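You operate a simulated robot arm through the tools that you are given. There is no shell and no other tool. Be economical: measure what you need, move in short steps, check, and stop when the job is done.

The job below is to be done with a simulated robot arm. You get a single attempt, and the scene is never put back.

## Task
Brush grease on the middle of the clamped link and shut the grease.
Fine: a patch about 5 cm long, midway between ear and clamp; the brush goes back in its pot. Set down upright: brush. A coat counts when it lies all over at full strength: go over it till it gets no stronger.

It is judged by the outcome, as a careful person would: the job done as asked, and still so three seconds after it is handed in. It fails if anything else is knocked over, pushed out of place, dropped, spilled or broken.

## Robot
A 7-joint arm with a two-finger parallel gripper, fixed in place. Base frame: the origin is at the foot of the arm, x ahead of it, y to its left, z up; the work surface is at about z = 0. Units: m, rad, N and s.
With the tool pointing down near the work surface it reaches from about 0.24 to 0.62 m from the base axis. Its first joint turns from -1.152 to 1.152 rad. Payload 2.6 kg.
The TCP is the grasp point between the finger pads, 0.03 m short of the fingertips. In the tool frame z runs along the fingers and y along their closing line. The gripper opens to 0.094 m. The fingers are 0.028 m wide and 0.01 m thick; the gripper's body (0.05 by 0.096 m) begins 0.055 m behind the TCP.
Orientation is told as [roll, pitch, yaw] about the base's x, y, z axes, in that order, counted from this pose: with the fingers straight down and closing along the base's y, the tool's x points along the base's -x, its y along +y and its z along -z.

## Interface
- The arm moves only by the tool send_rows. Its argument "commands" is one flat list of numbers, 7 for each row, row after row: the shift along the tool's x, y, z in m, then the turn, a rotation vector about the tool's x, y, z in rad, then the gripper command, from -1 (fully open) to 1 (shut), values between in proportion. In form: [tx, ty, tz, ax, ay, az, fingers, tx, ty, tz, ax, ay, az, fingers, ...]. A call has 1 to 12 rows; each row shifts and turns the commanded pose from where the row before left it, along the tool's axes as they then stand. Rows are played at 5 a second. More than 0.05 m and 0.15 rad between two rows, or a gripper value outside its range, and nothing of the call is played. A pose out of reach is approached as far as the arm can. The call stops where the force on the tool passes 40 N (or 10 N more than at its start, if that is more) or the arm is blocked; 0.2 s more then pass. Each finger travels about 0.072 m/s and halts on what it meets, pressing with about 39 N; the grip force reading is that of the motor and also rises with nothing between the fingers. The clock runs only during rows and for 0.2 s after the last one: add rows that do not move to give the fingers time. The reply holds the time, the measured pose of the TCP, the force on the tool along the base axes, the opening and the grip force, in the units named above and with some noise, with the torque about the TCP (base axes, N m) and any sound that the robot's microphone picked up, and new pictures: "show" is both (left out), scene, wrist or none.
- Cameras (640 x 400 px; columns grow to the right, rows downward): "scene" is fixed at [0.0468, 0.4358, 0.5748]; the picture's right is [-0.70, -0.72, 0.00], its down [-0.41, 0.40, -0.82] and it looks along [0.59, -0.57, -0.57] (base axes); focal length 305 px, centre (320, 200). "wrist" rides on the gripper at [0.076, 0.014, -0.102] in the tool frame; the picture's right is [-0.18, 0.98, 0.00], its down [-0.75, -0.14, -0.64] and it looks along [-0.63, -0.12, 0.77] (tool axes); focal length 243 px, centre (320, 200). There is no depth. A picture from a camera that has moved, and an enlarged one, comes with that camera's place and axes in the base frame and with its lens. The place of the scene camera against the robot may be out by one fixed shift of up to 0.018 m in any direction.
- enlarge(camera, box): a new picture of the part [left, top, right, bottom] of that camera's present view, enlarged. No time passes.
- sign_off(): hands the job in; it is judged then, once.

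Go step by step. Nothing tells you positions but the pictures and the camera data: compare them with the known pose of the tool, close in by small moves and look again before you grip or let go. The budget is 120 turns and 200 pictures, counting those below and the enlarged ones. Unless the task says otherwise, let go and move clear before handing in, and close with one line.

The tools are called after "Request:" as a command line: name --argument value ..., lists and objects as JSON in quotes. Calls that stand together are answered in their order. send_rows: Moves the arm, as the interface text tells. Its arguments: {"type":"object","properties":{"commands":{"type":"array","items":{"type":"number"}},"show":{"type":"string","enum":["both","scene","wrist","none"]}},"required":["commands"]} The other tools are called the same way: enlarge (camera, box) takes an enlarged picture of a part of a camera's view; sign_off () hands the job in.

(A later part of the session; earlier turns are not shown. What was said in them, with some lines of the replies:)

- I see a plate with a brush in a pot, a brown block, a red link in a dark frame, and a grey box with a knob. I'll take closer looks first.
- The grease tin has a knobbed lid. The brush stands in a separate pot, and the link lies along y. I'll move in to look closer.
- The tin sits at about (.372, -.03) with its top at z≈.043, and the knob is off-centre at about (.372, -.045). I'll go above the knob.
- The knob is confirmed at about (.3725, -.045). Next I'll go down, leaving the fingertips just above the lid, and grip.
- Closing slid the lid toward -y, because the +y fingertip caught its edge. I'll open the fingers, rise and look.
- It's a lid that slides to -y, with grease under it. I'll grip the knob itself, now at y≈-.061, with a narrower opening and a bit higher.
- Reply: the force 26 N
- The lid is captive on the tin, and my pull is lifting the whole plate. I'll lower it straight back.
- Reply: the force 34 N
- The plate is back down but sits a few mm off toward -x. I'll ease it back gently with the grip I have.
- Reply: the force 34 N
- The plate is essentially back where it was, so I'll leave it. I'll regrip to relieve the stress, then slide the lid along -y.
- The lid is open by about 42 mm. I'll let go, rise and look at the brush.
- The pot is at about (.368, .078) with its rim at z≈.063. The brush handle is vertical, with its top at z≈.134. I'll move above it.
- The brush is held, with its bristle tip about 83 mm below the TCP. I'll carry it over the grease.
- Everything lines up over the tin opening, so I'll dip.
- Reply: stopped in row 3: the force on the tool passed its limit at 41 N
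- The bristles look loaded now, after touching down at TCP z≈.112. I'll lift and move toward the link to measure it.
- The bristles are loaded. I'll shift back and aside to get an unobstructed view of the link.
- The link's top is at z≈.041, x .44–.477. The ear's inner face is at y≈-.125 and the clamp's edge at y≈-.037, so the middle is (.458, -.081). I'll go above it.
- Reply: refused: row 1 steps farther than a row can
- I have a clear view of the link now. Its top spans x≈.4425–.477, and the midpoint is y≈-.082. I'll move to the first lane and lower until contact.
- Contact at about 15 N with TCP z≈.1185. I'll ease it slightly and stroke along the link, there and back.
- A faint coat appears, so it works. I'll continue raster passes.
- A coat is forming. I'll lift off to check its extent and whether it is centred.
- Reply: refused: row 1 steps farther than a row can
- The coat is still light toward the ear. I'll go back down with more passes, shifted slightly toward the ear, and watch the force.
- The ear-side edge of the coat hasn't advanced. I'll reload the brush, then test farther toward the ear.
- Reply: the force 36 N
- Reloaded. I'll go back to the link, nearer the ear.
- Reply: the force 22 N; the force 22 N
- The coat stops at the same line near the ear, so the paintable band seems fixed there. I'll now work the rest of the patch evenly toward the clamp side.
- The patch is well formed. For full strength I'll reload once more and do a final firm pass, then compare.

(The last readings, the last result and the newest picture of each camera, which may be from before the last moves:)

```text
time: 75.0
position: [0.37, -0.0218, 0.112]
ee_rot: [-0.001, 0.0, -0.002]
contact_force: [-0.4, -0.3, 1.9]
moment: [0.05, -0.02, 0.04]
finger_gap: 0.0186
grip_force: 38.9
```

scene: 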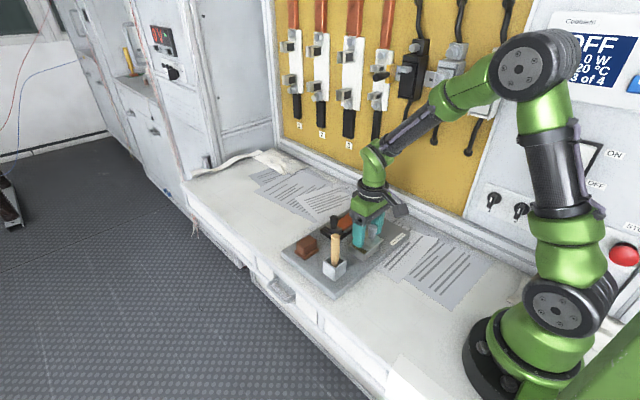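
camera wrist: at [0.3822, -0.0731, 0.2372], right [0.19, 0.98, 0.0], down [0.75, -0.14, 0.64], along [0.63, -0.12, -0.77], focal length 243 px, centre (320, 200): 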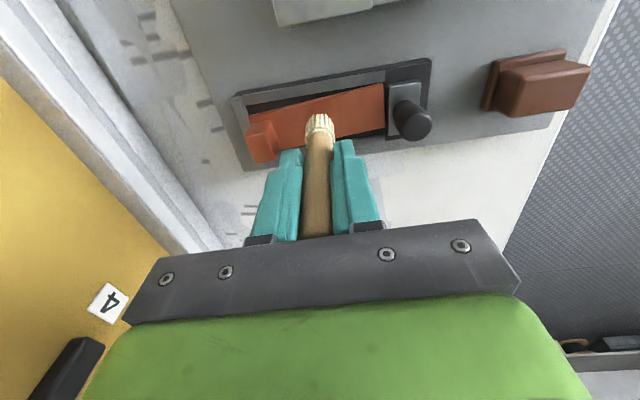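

Request:
send_rows --commands '[0, 0, 0.001, 0, 0, 0, 0.9, 0, 0, 0, 0, 0, 0, 0.9]' --show "none"

Request:
send_rows --commands '[0, 0, -0.03, 0, 0, 0, 0.9, 0, 0, -0.03, 0, 0, 0, 0.9, -0.027, -0.026, 0, 0, 0, 0, 0.9, -0.027, -0.026, 0, 0, 0, 0, 0.9, -0.027, -0.026, 0, 0, 0, 0, 0.9, 0, 0, 0.03, 0, 0, 0, 0.9, 0, 0, 0.0225, 0, 0, 0, 0.9, 0, 0, 0, 0, 0, 0, 0.9, 0, 0, 0.001, 0, 0, 0, 0.9, 0, 0, 0, 0, 0, 0, 0.9]' --show "none"

```text
time: 75.6
position: [0.3701, -0.0212, 0.1109]
ee_rot: [0.0, -0.002, -0.002]
contact_force: [-1.8, 1.3, 18.6]
moment: [0.06, 0.13, 0.04]
finger_gap: 0.0189
grip_force: 38.8
```

```text
time: 77.8
position: [0.4514, -0.1011, 0.1171]
ee_rot: [-0.001, -0.002, -0.002]
contact_force: [-2.8, -0.6, 17.4]
moment: [0.0, 0.06, -0.01]
finger_gap: 0.0187
grip_force: 39.0
```

Request:
send_rows --commands '[0.002, 0.012, 0, 0, 0, 0, 0.9, 0, 0.012, 0, 0, 0, 0, 0.9, 0, 0.012, 0, 0, 0, 0, 0.9, -0.006, 0, 0.0002, 0, 0, 0, 0.9, 0, -0.012, 0, 0, 0, 0, 0.9, 0, -0.012, 0, 0, 0, 0, 0.9, 0, -0.012, 0, 0, 0, 0, 0.9, -0.006, 0, 0.0002, 0, 0, 0, 0.9, 0, 0.012, 0, 0, 0, 0, 0.9, 0, 0.012, 0, 0, 0, 0, 0.9, 0, 0.012, 0, 0, 0, 0, 0.9]' --show "none"

Request:
send_rows --commands '[-0.006, 0, 0.0002, 0, 0, 0, 0.9, 0, -0.012, 0, 0, 0, 0, 0.9, 0, -0.012, 0, 0, 0, 0, 0.9, 0, -0.012, 0, 0, 0, 0, 0.9, -0.005, 0, 0.0002, 0, 0, 0, 0.9, 0, 0.012, 0, 0, 0, 0, 0.9, 0, 0.012, 0, 0, 0, 0, 0.9, 0, 0.012, 0, 0, 0, 0, 0.9, 0, -0.012, 0, 0, 0, 0, 0.9, 0, -0.012, 0, 0, 0, 0, 0.9, 0, -0.012, 0, 0, 0, 0, 0.9]' --show "none"

Request:
send_rows --commands '[0, 0, -0.03, 0, 0, 0, 0.9, 0.035, 0, -0.025, 0, 0, 0, 0.9, 0.04, 0, -0.025, 0, 0, 0, 0.9, 0.045, 0, 0, 0, 0, 0, 0.9, 0, 0, 0, 0, 0, 0, 0.9]' --show "none"

Request:
enlarge --camera "scene" --box '[325, 195, 385, 235]'

```text
time: 80.2
position: [0.4605, -0.0647, 0.118]
ee_rot: [0.003, 0.004, -0.002]
contact_force: [0.5, 0.1, 0.1]
moment: [-0.04, -0.03, 0.01]
finger_gap: 0.0186
grip_force: 39.1
```

```text
time: 82.6
position: [0.4709, -0.1037, 0.1171]
ee_rot: [-0.001, 0.0, -0.001]
contact_force: [0.3, 0.6, 1.3]
moment: [0.01, -0.03, -0.01]
finger_gap: 0.0188
grip_force: 39.0
```

```text
time: 83.8
position: [0.3503, -0.1051, 0.1998]
ee_rot: [-0.001, 0.0, -0.001]
contact_force: [-0.5, 0.1, 0.2]
moment: [-0.01, 0.02, 0.03]
finger_gap: 0.0185
grip_force: 39.1
```

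```text
10.00 times, centred on (355, 215) of scene
camera zoom: at [0.0468, 0.4358, 0.5748], right [-0.7, -0.72, 0.0], down [-0.41, 0.4, -0.82], along [0.59, -0.57, -0.57], focal length 3049 px, centre (-30, 50)
```

zoom: 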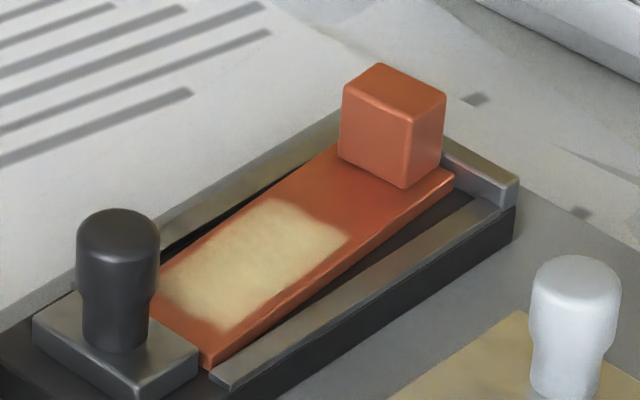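

Request:
send_rows --commands '[-0.012, 0.036, 0, 0, 0, 0, 0.9, -0.012, 0.036, 0, 0, 0, 0, 0.9, -0.012, 0.036, 0, 0, 0, 0, 0.9, -0.014, 0.036, 0.015, 0, 0, 0, 0.9, 0, 0, 0, 0, 0, 0, 0.9]' --show "none"

Request:
enlarge --camera "wrist" --box '[170, 120, 280, 200]'

```text
time: 85.0
position: [0.4015, 0.0404, 0.1814]
ee_rot: [-0.001, 0.0, -0.001]
contact_force: [0.6, 0.1, 0.2]
moment: [0.0, 0.01, 0.0]
finger_gap: 0.0185
grip_force: 39.6
```

```text
5.00 times, centred on (225, 160) of wrist
camera zoom: at [0.326, 0.0556, 0.2839], right [0.19, 0.98, 0.0], down [0.75, -0.14, 0.64], along [0.63, -0.12, -0.77], focal length 1213 px, centre (795, 400)
```

zoom: 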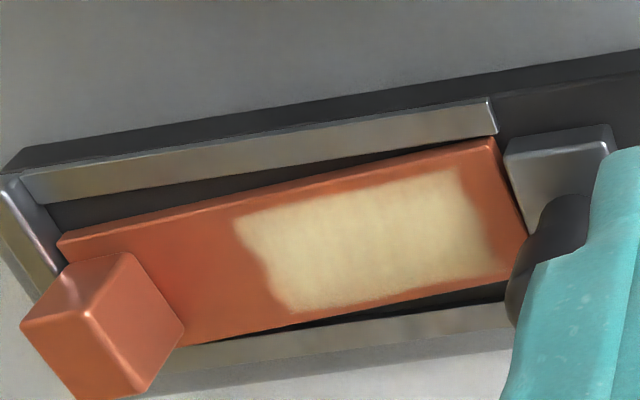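

The coat is even and no longer strengthens. Next I'll return the brush to its pot: go above it and check alignment.

Request:
send_rows --commands '[0.016, 0.019, 0, 0, 0, 0, 0.9, 0.0165, 0.019, 0, 0, 0, 0, 0.9, 0, 0, 0.02, 0, 0, 0, 0.9, 0, 0, 0, 0, 0, 0, 0.9]' --show "none"

Request:
enlarge --camera "wrist" --box '[240, 60, 400, 180]'

Request:
enlarge --camera "scene" --box '[300, 210, 380, 290]'

```text
time: 86.0
position: [0.3693, 0.0779, 0.1602]
ee_rot: [0.001, 0.002, -0.003]
contact_force: [0.5, -0.1, -1.5]
moment: [0.0, -0.02, 0.0]
finger_gap: 0.0187
grip_force: 39.5
```

```text
3.33 times, centred on (320, 120) of wrist
camera zoom: at [0.2928, 0.093, 0.2629], right [0.19, 0.98, 0.0], down [0.75, -0.14, 0.64], along [0.63, -0.12, -0.77], focal length 809 px, centre (320, 467)
```

zoom: 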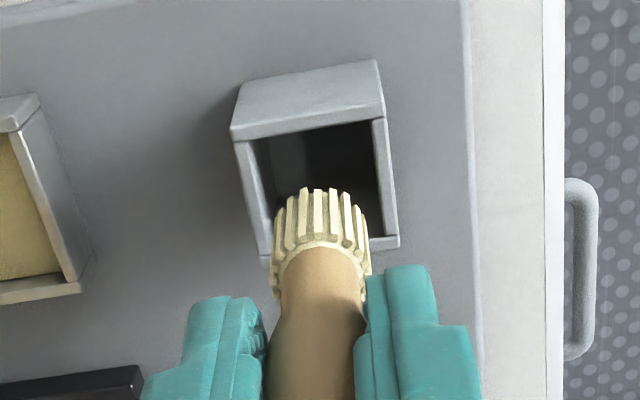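

```text
5.00 times, centred on (340, 250) of scene
camera zoom: at [0.0468, 0.4358, 0.5748], right [-0.7, -0.72, 0.0], down [-0.41, 0.4, -0.82], along [0.59, -0.57, -0.57], focal length 1525 px, centre (220, -50)
```

zoom: 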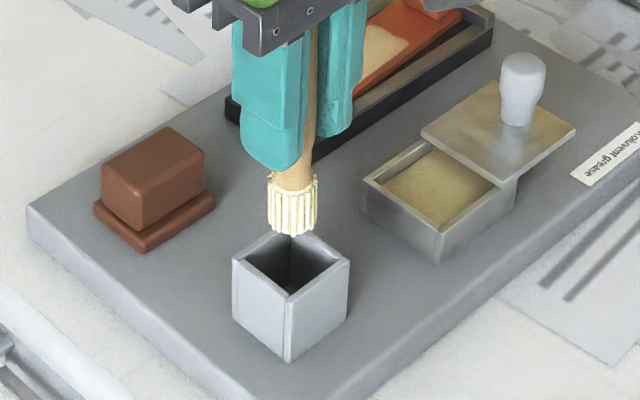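

Aligned over the pot at (.369, .078). I'll lower.

Request:
send_rows --commands '[0, 0, 0.02, 0, 0, 0, 0.9, 0, 0, 0.02, 0, 0, 0, 0.9, 0, 0, 0.015, 0, 0, 0, 0.9, 0, 0, 0, 0, 0, 0, 0.9]' --show "none"

Request:
send_rows --commands '[0, 0, 0.001, 0, 0, 0, 0.9, 0, 0, 0.001, 0, 0, 0, 0.9, 0, 0, 0, 0, 0, 0, 0.9]' --show "none"

Request:
enlarge --camera "scene" --box '[300, 210, 380, 290]'

```text
time: 87.0
position: [0.3687, 0.0807, 0.1054]
ee_rot: [0.001, 0.001, -0.002]
contact_force: [-0.8, 0.3, -1.0]
moment: [-0.03, 0.01, 0.03]
finger_gap: 0.0185
grip_force: 39.1
```

```text
time: 87.8
position: [0.37, 0.0808, 0.1026]
ee_rot: [0.001, 0.0, -0.002]
contact_force: [-0.3, 0.4, -0.9]
moment: [0.02, 0.02, 0.02]
finger_gap: 0.0186
grip_force: 38.9
```

```text
5.00 times, centred on (340, 250) of scene
camera zoom: at [0.0468, 0.4358, 0.5748], right [-0.7, -0.72, 0.0], down [-0.41, 0.4, -0.82], along [0.59, -0.57, -0.57], focal length 1525 px, centre (220, -50)
```

zoom: 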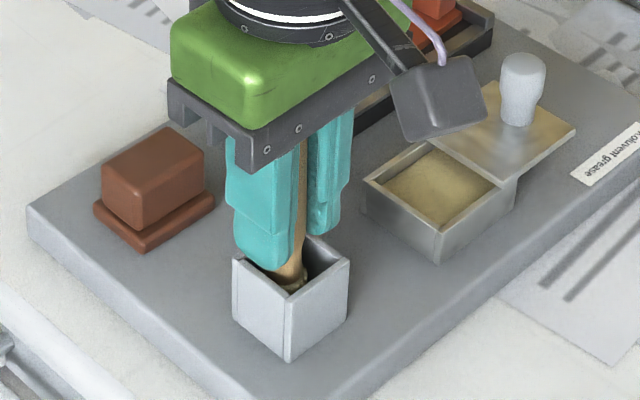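

Request:
send_rows --commands '[0, -0.0015, 0.001, 0, 0, 0, 0.9, 0, 0, 0, 0, 0, 0, 0.9]' --show "none"

Request:
send_rows --commands '[0, 0, 0.001, 0, 0, 0, 0.9, 0, 0, 0, 0, 0, 0, 0.9]' --show "none"

Request:
send_rows --commands '[0, 0, 0.001, 0, 0, 0, 0.9, 0, 0, 0, 0, 0, 0, 0.9]' --show "none"

```text
time: 88.4
position: [0.3693, 0.0783, 0.1031]
ee_rot: [0.0, 0.001, -0.002]
contact_force: [-0.9, 0.6, -0.6]
moment: [-0.01, -0.03, 0.03]
finger_gap: 0.0185
grip_force: 38.7
```

```text
time: 89.0
position: [0.368, 0.0778, 0.1021]
ee_rot: [0.0, 0.0, -0.001]
contact_force: [-0.6, 0.3, -0.8]
moment: [0.01, 0.0, 0.01]
finger_gap: 0.0188
grip_force: 38.8
```

```text
time: 89.6
position: [0.3687, 0.0796, 0.1005]
ee_rot: [0.0, 0.001, -0.002]
contact_force: [0.8, -0.4, -0.7]
moment: [-0.01, -0.03, 0.0]
finger_gap: 0.0188
grip_force: 38.6
```

Request:
send_rows --commands '[0, 0, 0.001, 0, 0, 0, 0.9, 0, 0, 0, 0, 0, 0, 0.9]' --show "none"

Request:
send_rows --commands '[0, 0, 0.001, 0, 0, 0, 0.9, 0, 0, 0, 0, 0, 0, 0.9]' --show "none"

Request:
enlarge --camera "scene" --box '[300, 210, 380, 290]'

```text
time: 90.2
position: [0.3685, 0.0798, 0.1002]
ee_rot: [-0.001, 0.0, -0.002]
contact_force: [0.5, -0.3, 0.2]
moment: [0.03, -0.03, 0.0]
finger_gap: 0.0185
grip_force: 38.8
```

```text
time: 90.8
position: [0.3694, 0.0783, 0.0991]
ee_rot: [-0.002, 0.0, -0.003]
contact_force: [-0.2, -0.6, -0.2]
moment: [0.01, 0.01, -0.01]
finger_gap: 0.0186
grip_force: 39.0
```

```text
5.00 times, centred on (340, 250) of scene
camera zoom: at [0.0468, 0.4358, 0.5748], right [-0.7, -0.72, 0.0], down [-0.41, 0.4, -0.82], along [0.59, -0.57, -0.57], focal length 1525 px, centre (220, -50)
```

zoom: 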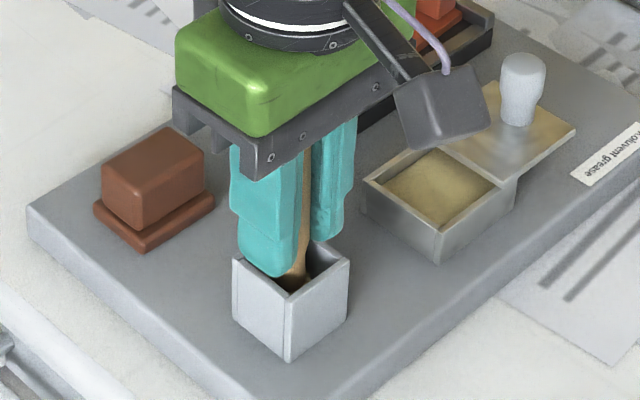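

Request:
send_rows --commands '[0, 0, 0.001, 0, 0, 0, 0.9, 0, 0, 0, 0, 0, 0, 0.9]' --show "none"

Request:
send_rows --commands '[0, 0, 0.001, 0, 0, 0, 0.9, 0, 0, 0, 0, 0, 0, 0.9]' --show "none"

```text
time: 91.4
position: [0.3698, 0.0789, 0.099]
ee_rot: [0.0, -0.001, -0.002]
contact_force: [0.3, -0.2, -0.9]
moment: [0.01, -0.03, -0.02]
finger_gap: 0.0184
grip_force: 39.1
```

```text
time: 92.0
position: [0.3684, 0.0796, 0.0972]
ee_rot: [0.0, 0.0, -0.001]
contact_force: [0.2, 0.2, -0.3]
moment: [-0.01, -0.03, 0.03]
finger_gap: 0.0184
grip_force: 38.8
```

Request:
send_rows --commands '[0, 0, 0.001, 0, 0, 0, 0.9, 0, 0, 0, 0, 0, 0, 0.9]' --show "none"

Request:
enlarge --camera "scene" --box '[310, 225, 370, 285]'

Request:
enlarge --camera "wrist" --box '[240, 60, 400, 180]'

```text
time: 92.6
position: [0.3701, 0.0795, 0.0966]
ee_rot: [-0.001, 0.0, -0.002]
contact_force: [-5.6, 0.4, 14.4]
moment: [0.0, 0.33, -0.01]
finger_gap: 0.019
grip_force: 39.0
```

```text
6.67 times, centred on (340, 255) of scene
camera zoom: at [0.0468, 0.4358, 0.5748], right [-0.7, -0.72, 0.0], down [-0.41, 0.4, -0.82], along [0.59, -0.57, -0.57], focal length 2033 px, centre (187, -167)
```

zoom: 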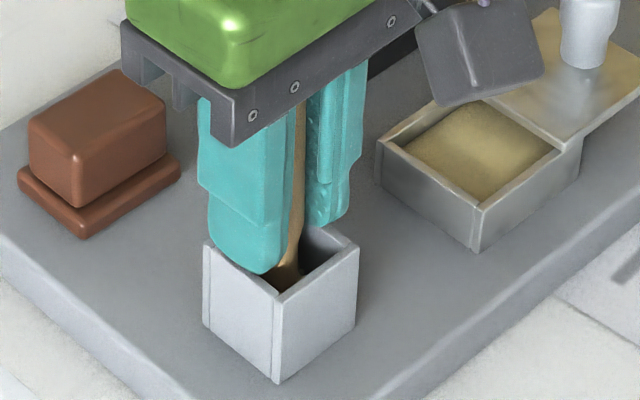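

```text
3.33 times, centred on (320, 120) of wrist
camera zoom: at [0.2942, 0.0935, 0.1987], right [0.19, 0.98, 0.0], down [0.75, -0.14, 0.64], along [0.63, -0.12, -0.77], focal length 809 px, centre (320, 467)
```

zoom: 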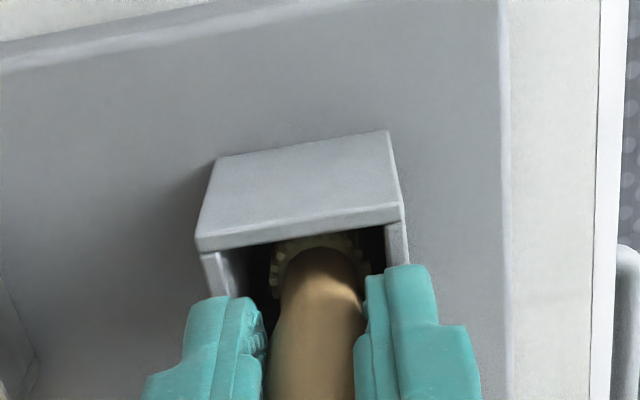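

The brush is on the pot floor. I'll ease the pressure and open slowly.

Request:
send_rows --commands '[0, 0, -0.0006, 0, 0, 0, 0.9, 0, 0, 0, 0, 0, 0, 0.5, 0, 0, 0, 0, 0, 0, 0.3, 0, 0, 0, 0, 0, 0, 0, 0, 0, 0, 0, 0, 0, 0]' --show "none"

Request:
enlarge --camera "scene" --box '[310, 225, 370, 285]'

Request:
enlarge --camera "wrist" --box '[220, 60, 420, 240]'

```text
time: 93.8
position: [0.3696, 0.0781, 0.097]
ee_rot: [-0.001, 0.0, -0.002]
contact_force: [0.8, 0.2, -0.4]
moment: [-0.03, -0.01, -0.05]
finger_gap: 0.047
grip_force: 0.1
```

```text
6.67 times, centred on (340, 255) of scene
camera zoom: at [0.0468, 0.4358, 0.5748], right [-0.7, -0.72, 0.0], down [-0.41, 0.4, -0.82], along [0.59, -0.57, -0.57], focal length 2033 px, centre (187, -167)
```

zoom: 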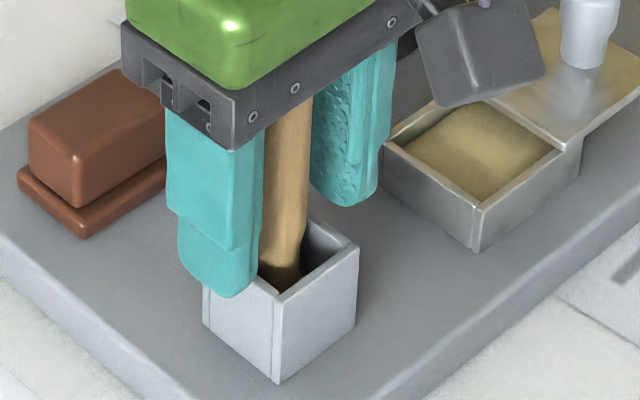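

```text
2.22 times, centred on (320, 150) of wrist
camera zoom: at [0.2939, 0.0936, 0.1985], right [0.19, 0.98, 0.0], down [0.75, -0.14, 0.64], along [0.63, -0.12, -0.77], focal length 539 px, centre (320, 311)
```

zoom: 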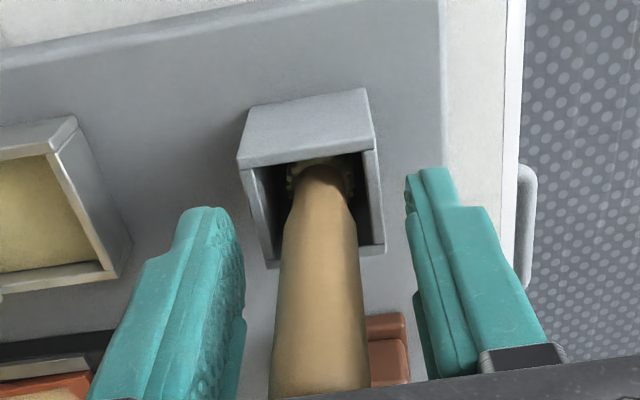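

The brush stands upright and free. I'll rise clear and head over to the lid knob.

Request:
send_rows --commands '[0, 0, 0, 0, 0, 0, -0.6, 0, 0, -0.03, 0, 0, 0, -0.6, 0, 0, -0.04, 0, 0, 0, -0.6, 0, 0, -0.03, 0, 0, 0, -0.6, 0, -0.045, 0, 0, 0, 0, -0.6, 0, -0.045, 0, 0, 0, 0, -0.06, 0, -0.045, 0, 0, 0, 0, -0.06, 0, -0.03, 0.03, 0, 0, 0, -0.06, 0, 0, 0.03, 0, 0, 0, -0.06, 0, 0, 0, 0, 0, 0, -0.06]' --show "none"

Request:
enlarge --camera "scene" --box '[300, 190, 420, 280]'

Request:
enlarge --camera "wrist" --box '[220, 60, 420, 240]'

```text
time: 96.0
position: [0.3708, -0.0865, 0.137]
ee_rot: [0.0, 0.0, -0.002]
contact_force: [0.1, 0.1, 0.4]
moment: [0.03, 0.01, -0.01]
finger_gap: 0.0496
grip_force: 0.1
```

```text
4.44 times, centred on (360, 235) of scene
camera zoom: at [0.0468, 0.4358, 0.5748], right [-0.7, -0.72, 0.0], down [-0.41, 0.4, -0.82], along [0.59, -0.57, -0.57], focal length 1355 px, centre (142, 44)
```

zoom: 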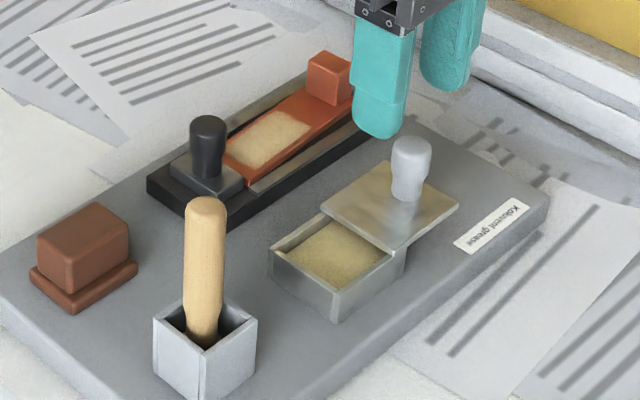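

```text
2.22 times, centred on (320, 150) of wrist
camera zoom: at [0.2952, -0.0719, 0.2391], right [0.19, 0.98, 0.0], down [0.75, -0.14, 0.64], along [0.63, -0.12, -0.77], focal length 539 px, centre (320, 311)
```

zoom: 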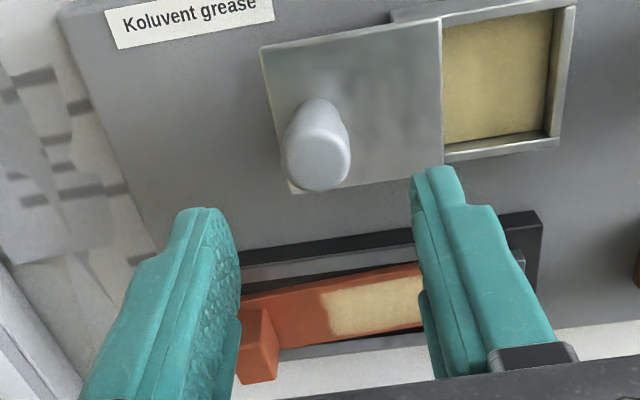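

Knob at (.368, -.087). I'll descend, grip, and slide the lid shut toward +y.

Request:
send_rows --commands '[0.001, 0, 0.02, 0, 0, 0, -0.06, 0, 0, 0.02, 0, 0, 0, -0.06, 0, 0, 0.011, 0, 0, 0, -0.06, 0, 0, 0, 0, 0, 0, -0.06, 0, 0, 0, 0, 0, 0, 0.8, 0, 0, 0, 0, 0, 0, 0.8, 0, 0, 0, 0, 0, 0, 0.8]' --show "none"

Request:
send_rows --commands '[0, 0.007, 0, 0, 0, 0, 0.8, 0, 0.007, 0, 0, 0, 0, 0.8, 0, 0.007, 0, 0, 0, 0, 0.8, 0, 0.007, 0, 0, 0, 0, 0.8, 0, 0.007, 0, 0, 0, 0, 0.8, 0, 0.003, 0, 0, 0, 0, 0.8, 0, 0, 0, 0, 0, 0, 0.8]' --show "none"

Request:
enlarge --camera "scene" --box '[310, 195, 410, 285]'

Request:
enlarge --camera "wrist" --box '[220, 60, 420, 240]'

```text
time: 97.6
position: [0.369, -0.0883, 0.0863]
ee_rot: [0.0, 0.001, -0.003]
contact_force: [1.2, -0.1, 0.2]
moment: [-0.04, -0.08, 0.02]
finger_gap: 0.0205
grip_force: 39.5
```

```text
time: 99.2
position: [0.3687, -0.0486, 0.0871]
ee_rot: [0.001, 0.002, 0.0]
contact_force: [-1.0, -0.2, 0.3]
moment: [-0.05, -0.21, 0.02]
finger_gap: 0.0206
grip_force: 38.9
```

```text
4.44 times, centred on (360, 240) of scene
camera zoom: at [0.0469, 0.4358, 0.5748], right [-0.7, -0.72, 0.0], down [-0.41, 0.4, -0.82], along [0.59, -0.57, -0.57], focal length 1355 px, centre (142, 22)
```

zoom: 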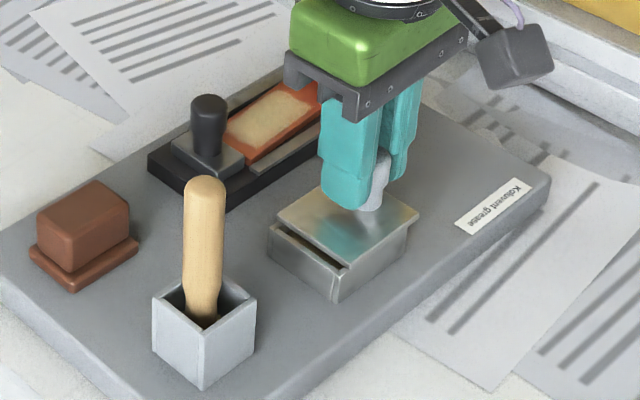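

```text
2.22 times, centred on (320, 150) of wrist
camera zoom: at [0.2931, -0.0341, 0.1885], right [0.19, 0.98, 0.0], down [0.75, -0.14, 0.64], along [0.63, -0.12, -0.77], focal length 539 px, centre (320, 311)
```

zoom: 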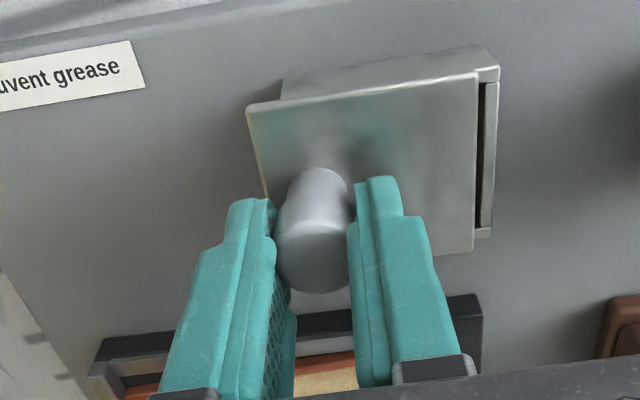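

About 6 mm remains; I'll continue gently.

Request:
send_rows --commands '[0, 0.003, 0, 0, 0, 0, 0.8, 0, 0.0015, 0, 0, 0, 0, 0.8, 0, 0, 0, 0, 0, 0, 0.8]' --show "none"

Request:
enlarge --camera "wrist" --box '[300, 60, 420, 170]'

```text
time: 100.0
position: [0.3683, -0.0449, 0.0867]
ee_rot: [0.0, 0.0, -0.003]
contact_force: [-8.1, -0.3, 10.6]
moment: [0.0, 0.37, -0.06]
finger_gap: 0.0208
grip_force: 38.9
```

```text
3.64 times, centred on (360, 115) of wrist
camera zoom: at [0.2929, -0.0301, 0.1883], right [0.19, 0.98, 0.0], down [0.75, -0.14, 0.64], along [0.63, -0.12, -0.77], focal length 882 px, centre (174, 509)
```

zoom: 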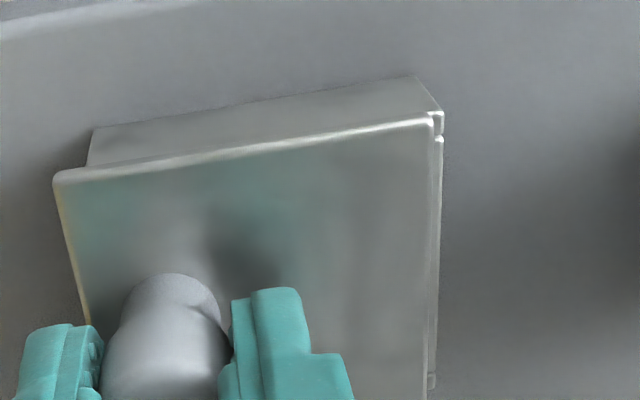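

Request:
send_rows --commands '[0, 0.001, 0, 0, 0, 0, 0.8, 0, 0.001, 0, 0, 0, 0, 0.8, 0, 0, 0, 0, 0, 0, 0.8]' --show "none"

Request:
enlarge --camera "wrist" --box '[300, 60, 420, 170]'

```text
time: 100.8
position: [0.3696, -0.0427, 0.0872]
ee_rot: [0.001, -0.002, -0.002]
contact_force: [-6.2, 0.5, 12.9]
moment: [-0.01, 0.29, -0.01]
finger_gap: 0.0208
grip_force: 38.5
```

```text
3.64 times, centred on (360, 115) of wrist
camera zoom: at [0.293, -0.0278, 0.1882], right [0.19, 0.98, 0.0], down [0.75, -0.14, 0.64], along [0.63, -0.12, -0.77], focal length 882 px, centre (174, 509)
```

zoom: 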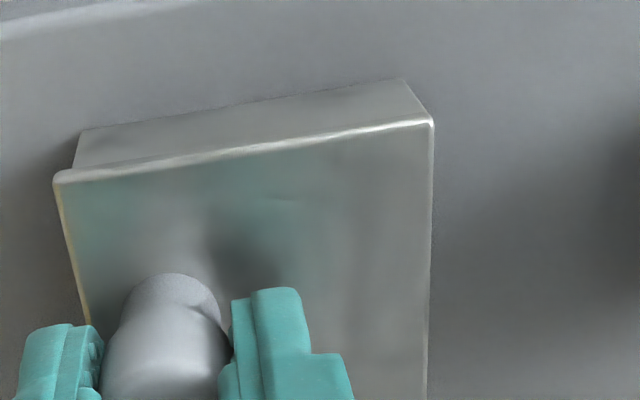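

Request:
send_rows --commands '[0, 0.001, 0, 0, 0, 0, 0.8, 0, 0, 0, 0, 0, 0, 0.8]' --show "none"

Request:
enlarge --camera "wrist" --box '[260, 60, 420, 170]'

Request:
enlarge --camera "scene" --box '[330, 215, 390, 265]'

```text
time: 101.4
position: [0.3693, -0.0411, 0.0868]
ee_rot: [0.001, -0.001, 0.0]
contact_force: [-1.3, -0.6, 5.7]
moment: [-0.06, -0.03, -0.02]
finger_gap: 0.0207
grip_force: 38.8
```

```text
3.64 times, centred on (340, 115) of wrist
camera zoom: at [0.2931, -0.0266, 0.1882], right [0.18, 0.98, 0.0], down [0.75, -0.14, 0.64], along [0.63, -0.12, -0.77], focal length 882 px, centre (247, 509)
```

zoom: 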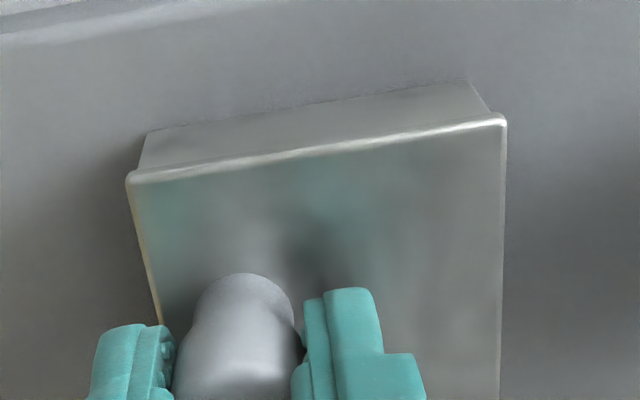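

```text
8.00 times, centred on (360, 240) of scene
camera zoom: at [0.0468, 0.4358, 0.5748], right [-0.7, -0.72, 0.0], down [-0.41, 0.4, -0.82], along [0.59, -0.57, -0.57], focal length 2439 px, centre (0, -120)
```

zoom: 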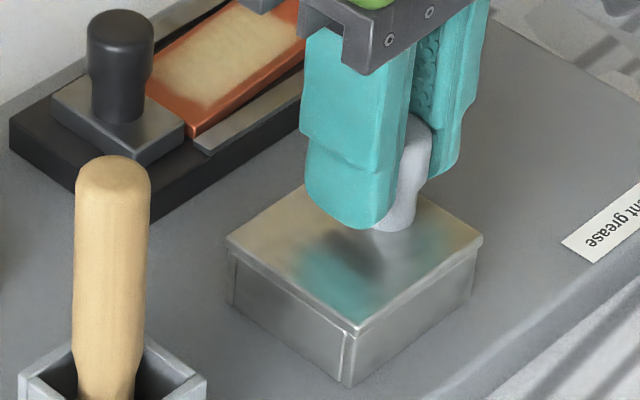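

The lid sits just as it did at the start: shut. I'll release and move clear.

Request:
send_rows --commands '[0, 0, 0, 0, 0, 0, 0.3, 0, 0, 0, 0, 0, 0, -0.06, 0, 0, -0.03, 0, 0, 0, -0.06, 0, 0, -0.04, 0, 0, 0, -0.06, 0, 0, -0.04, 0, 0, 0, -0.06, 0.04, -0.02, 0, 0, 0, 0, -0.06, 0.03, -0.03, -0.02, 0, 0, 0, -0.06, 0, 0, 0, 0, 0, 0, -0.06]' --show "both"

Request:
enlarge --camera "scene" --box '[300, 190, 420, 280]'

Request:
enlarge --camera "wrist" --box '[240, 40, 480, 200]'

```text
time: 103.2
position: [0.297, -0.0966, 0.215]
ee_rot: [0.0, -0.001, -0.002]
contact_force: [0.0, 0.1, 0.6]
moment: [-0.02, -0.03, 0.0]
finger_gap: 0.05
grip_force: 0.1
camera wrist: at [0.2219, -0.0824, 0.3175], right [0.19, 0.98, 0.0], down [0.75, -0.14, 0.64], along [0.63, -0.12, -0.77], focal length 243 px, centre (320, 200)
```

scene: 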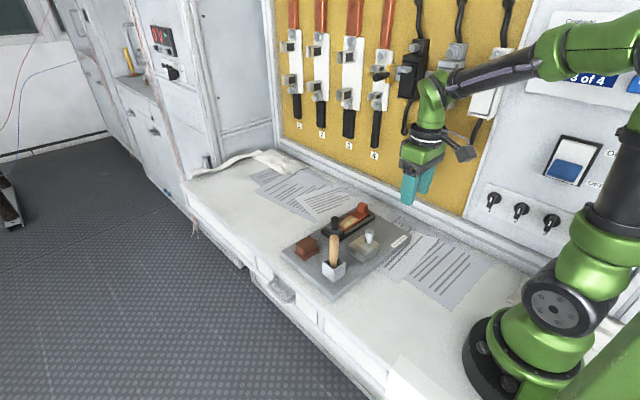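
wrist: 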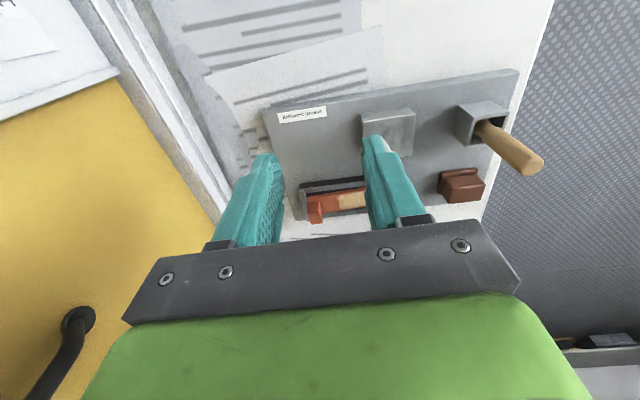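

```text
4.44 times, centred on (360, 235) of scene
camera zoom: at [0.0468, 0.4358, 0.5748], right [-0.7, -0.72, 0.0], down [-0.41, 0.4, -0.82], along [0.59, -0.57, -0.57], focal length 1355 px, centre (142, 44)
```

zoom: 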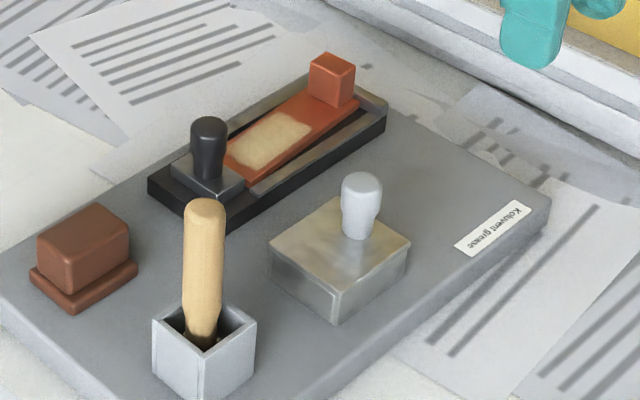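

```text
2.50 times, centred on (360, 120) of wrist
camera zoom: at [0.2219, -0.0824, 0.3175], right [0.19, 0.98, 0.0], down [0.75, -0.14, 0.64], along [0.63, -0.12, -0.77], focal length 606 px, centre (220, 400)
```

zoom: 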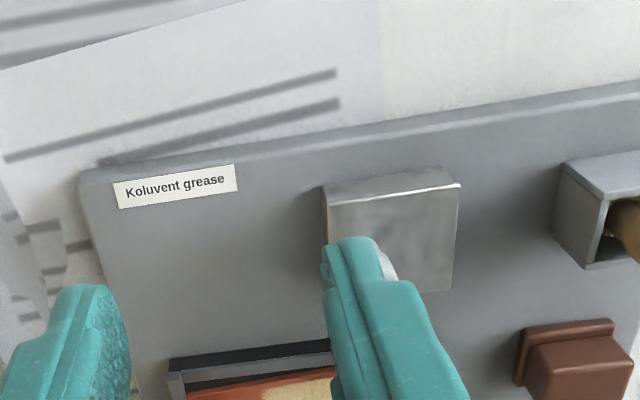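

The link's patch is coated, the brush stands upright in its pot, the lid is shut and the arm is clear. I'll hand it in.

Request:
sign_off

```text
The job is handed in.
```

I brushed a full-strength coat onto the link, stood the brush back upright in its pot and slid the grease lid shut. Two things are slightly off: the patch is about 5.5–6 cm long and sits about 8–10 mm toward the clamp, because no coat took nearer the ear, and the plate shifted 2–3 mm when I first pulled up on the lid.
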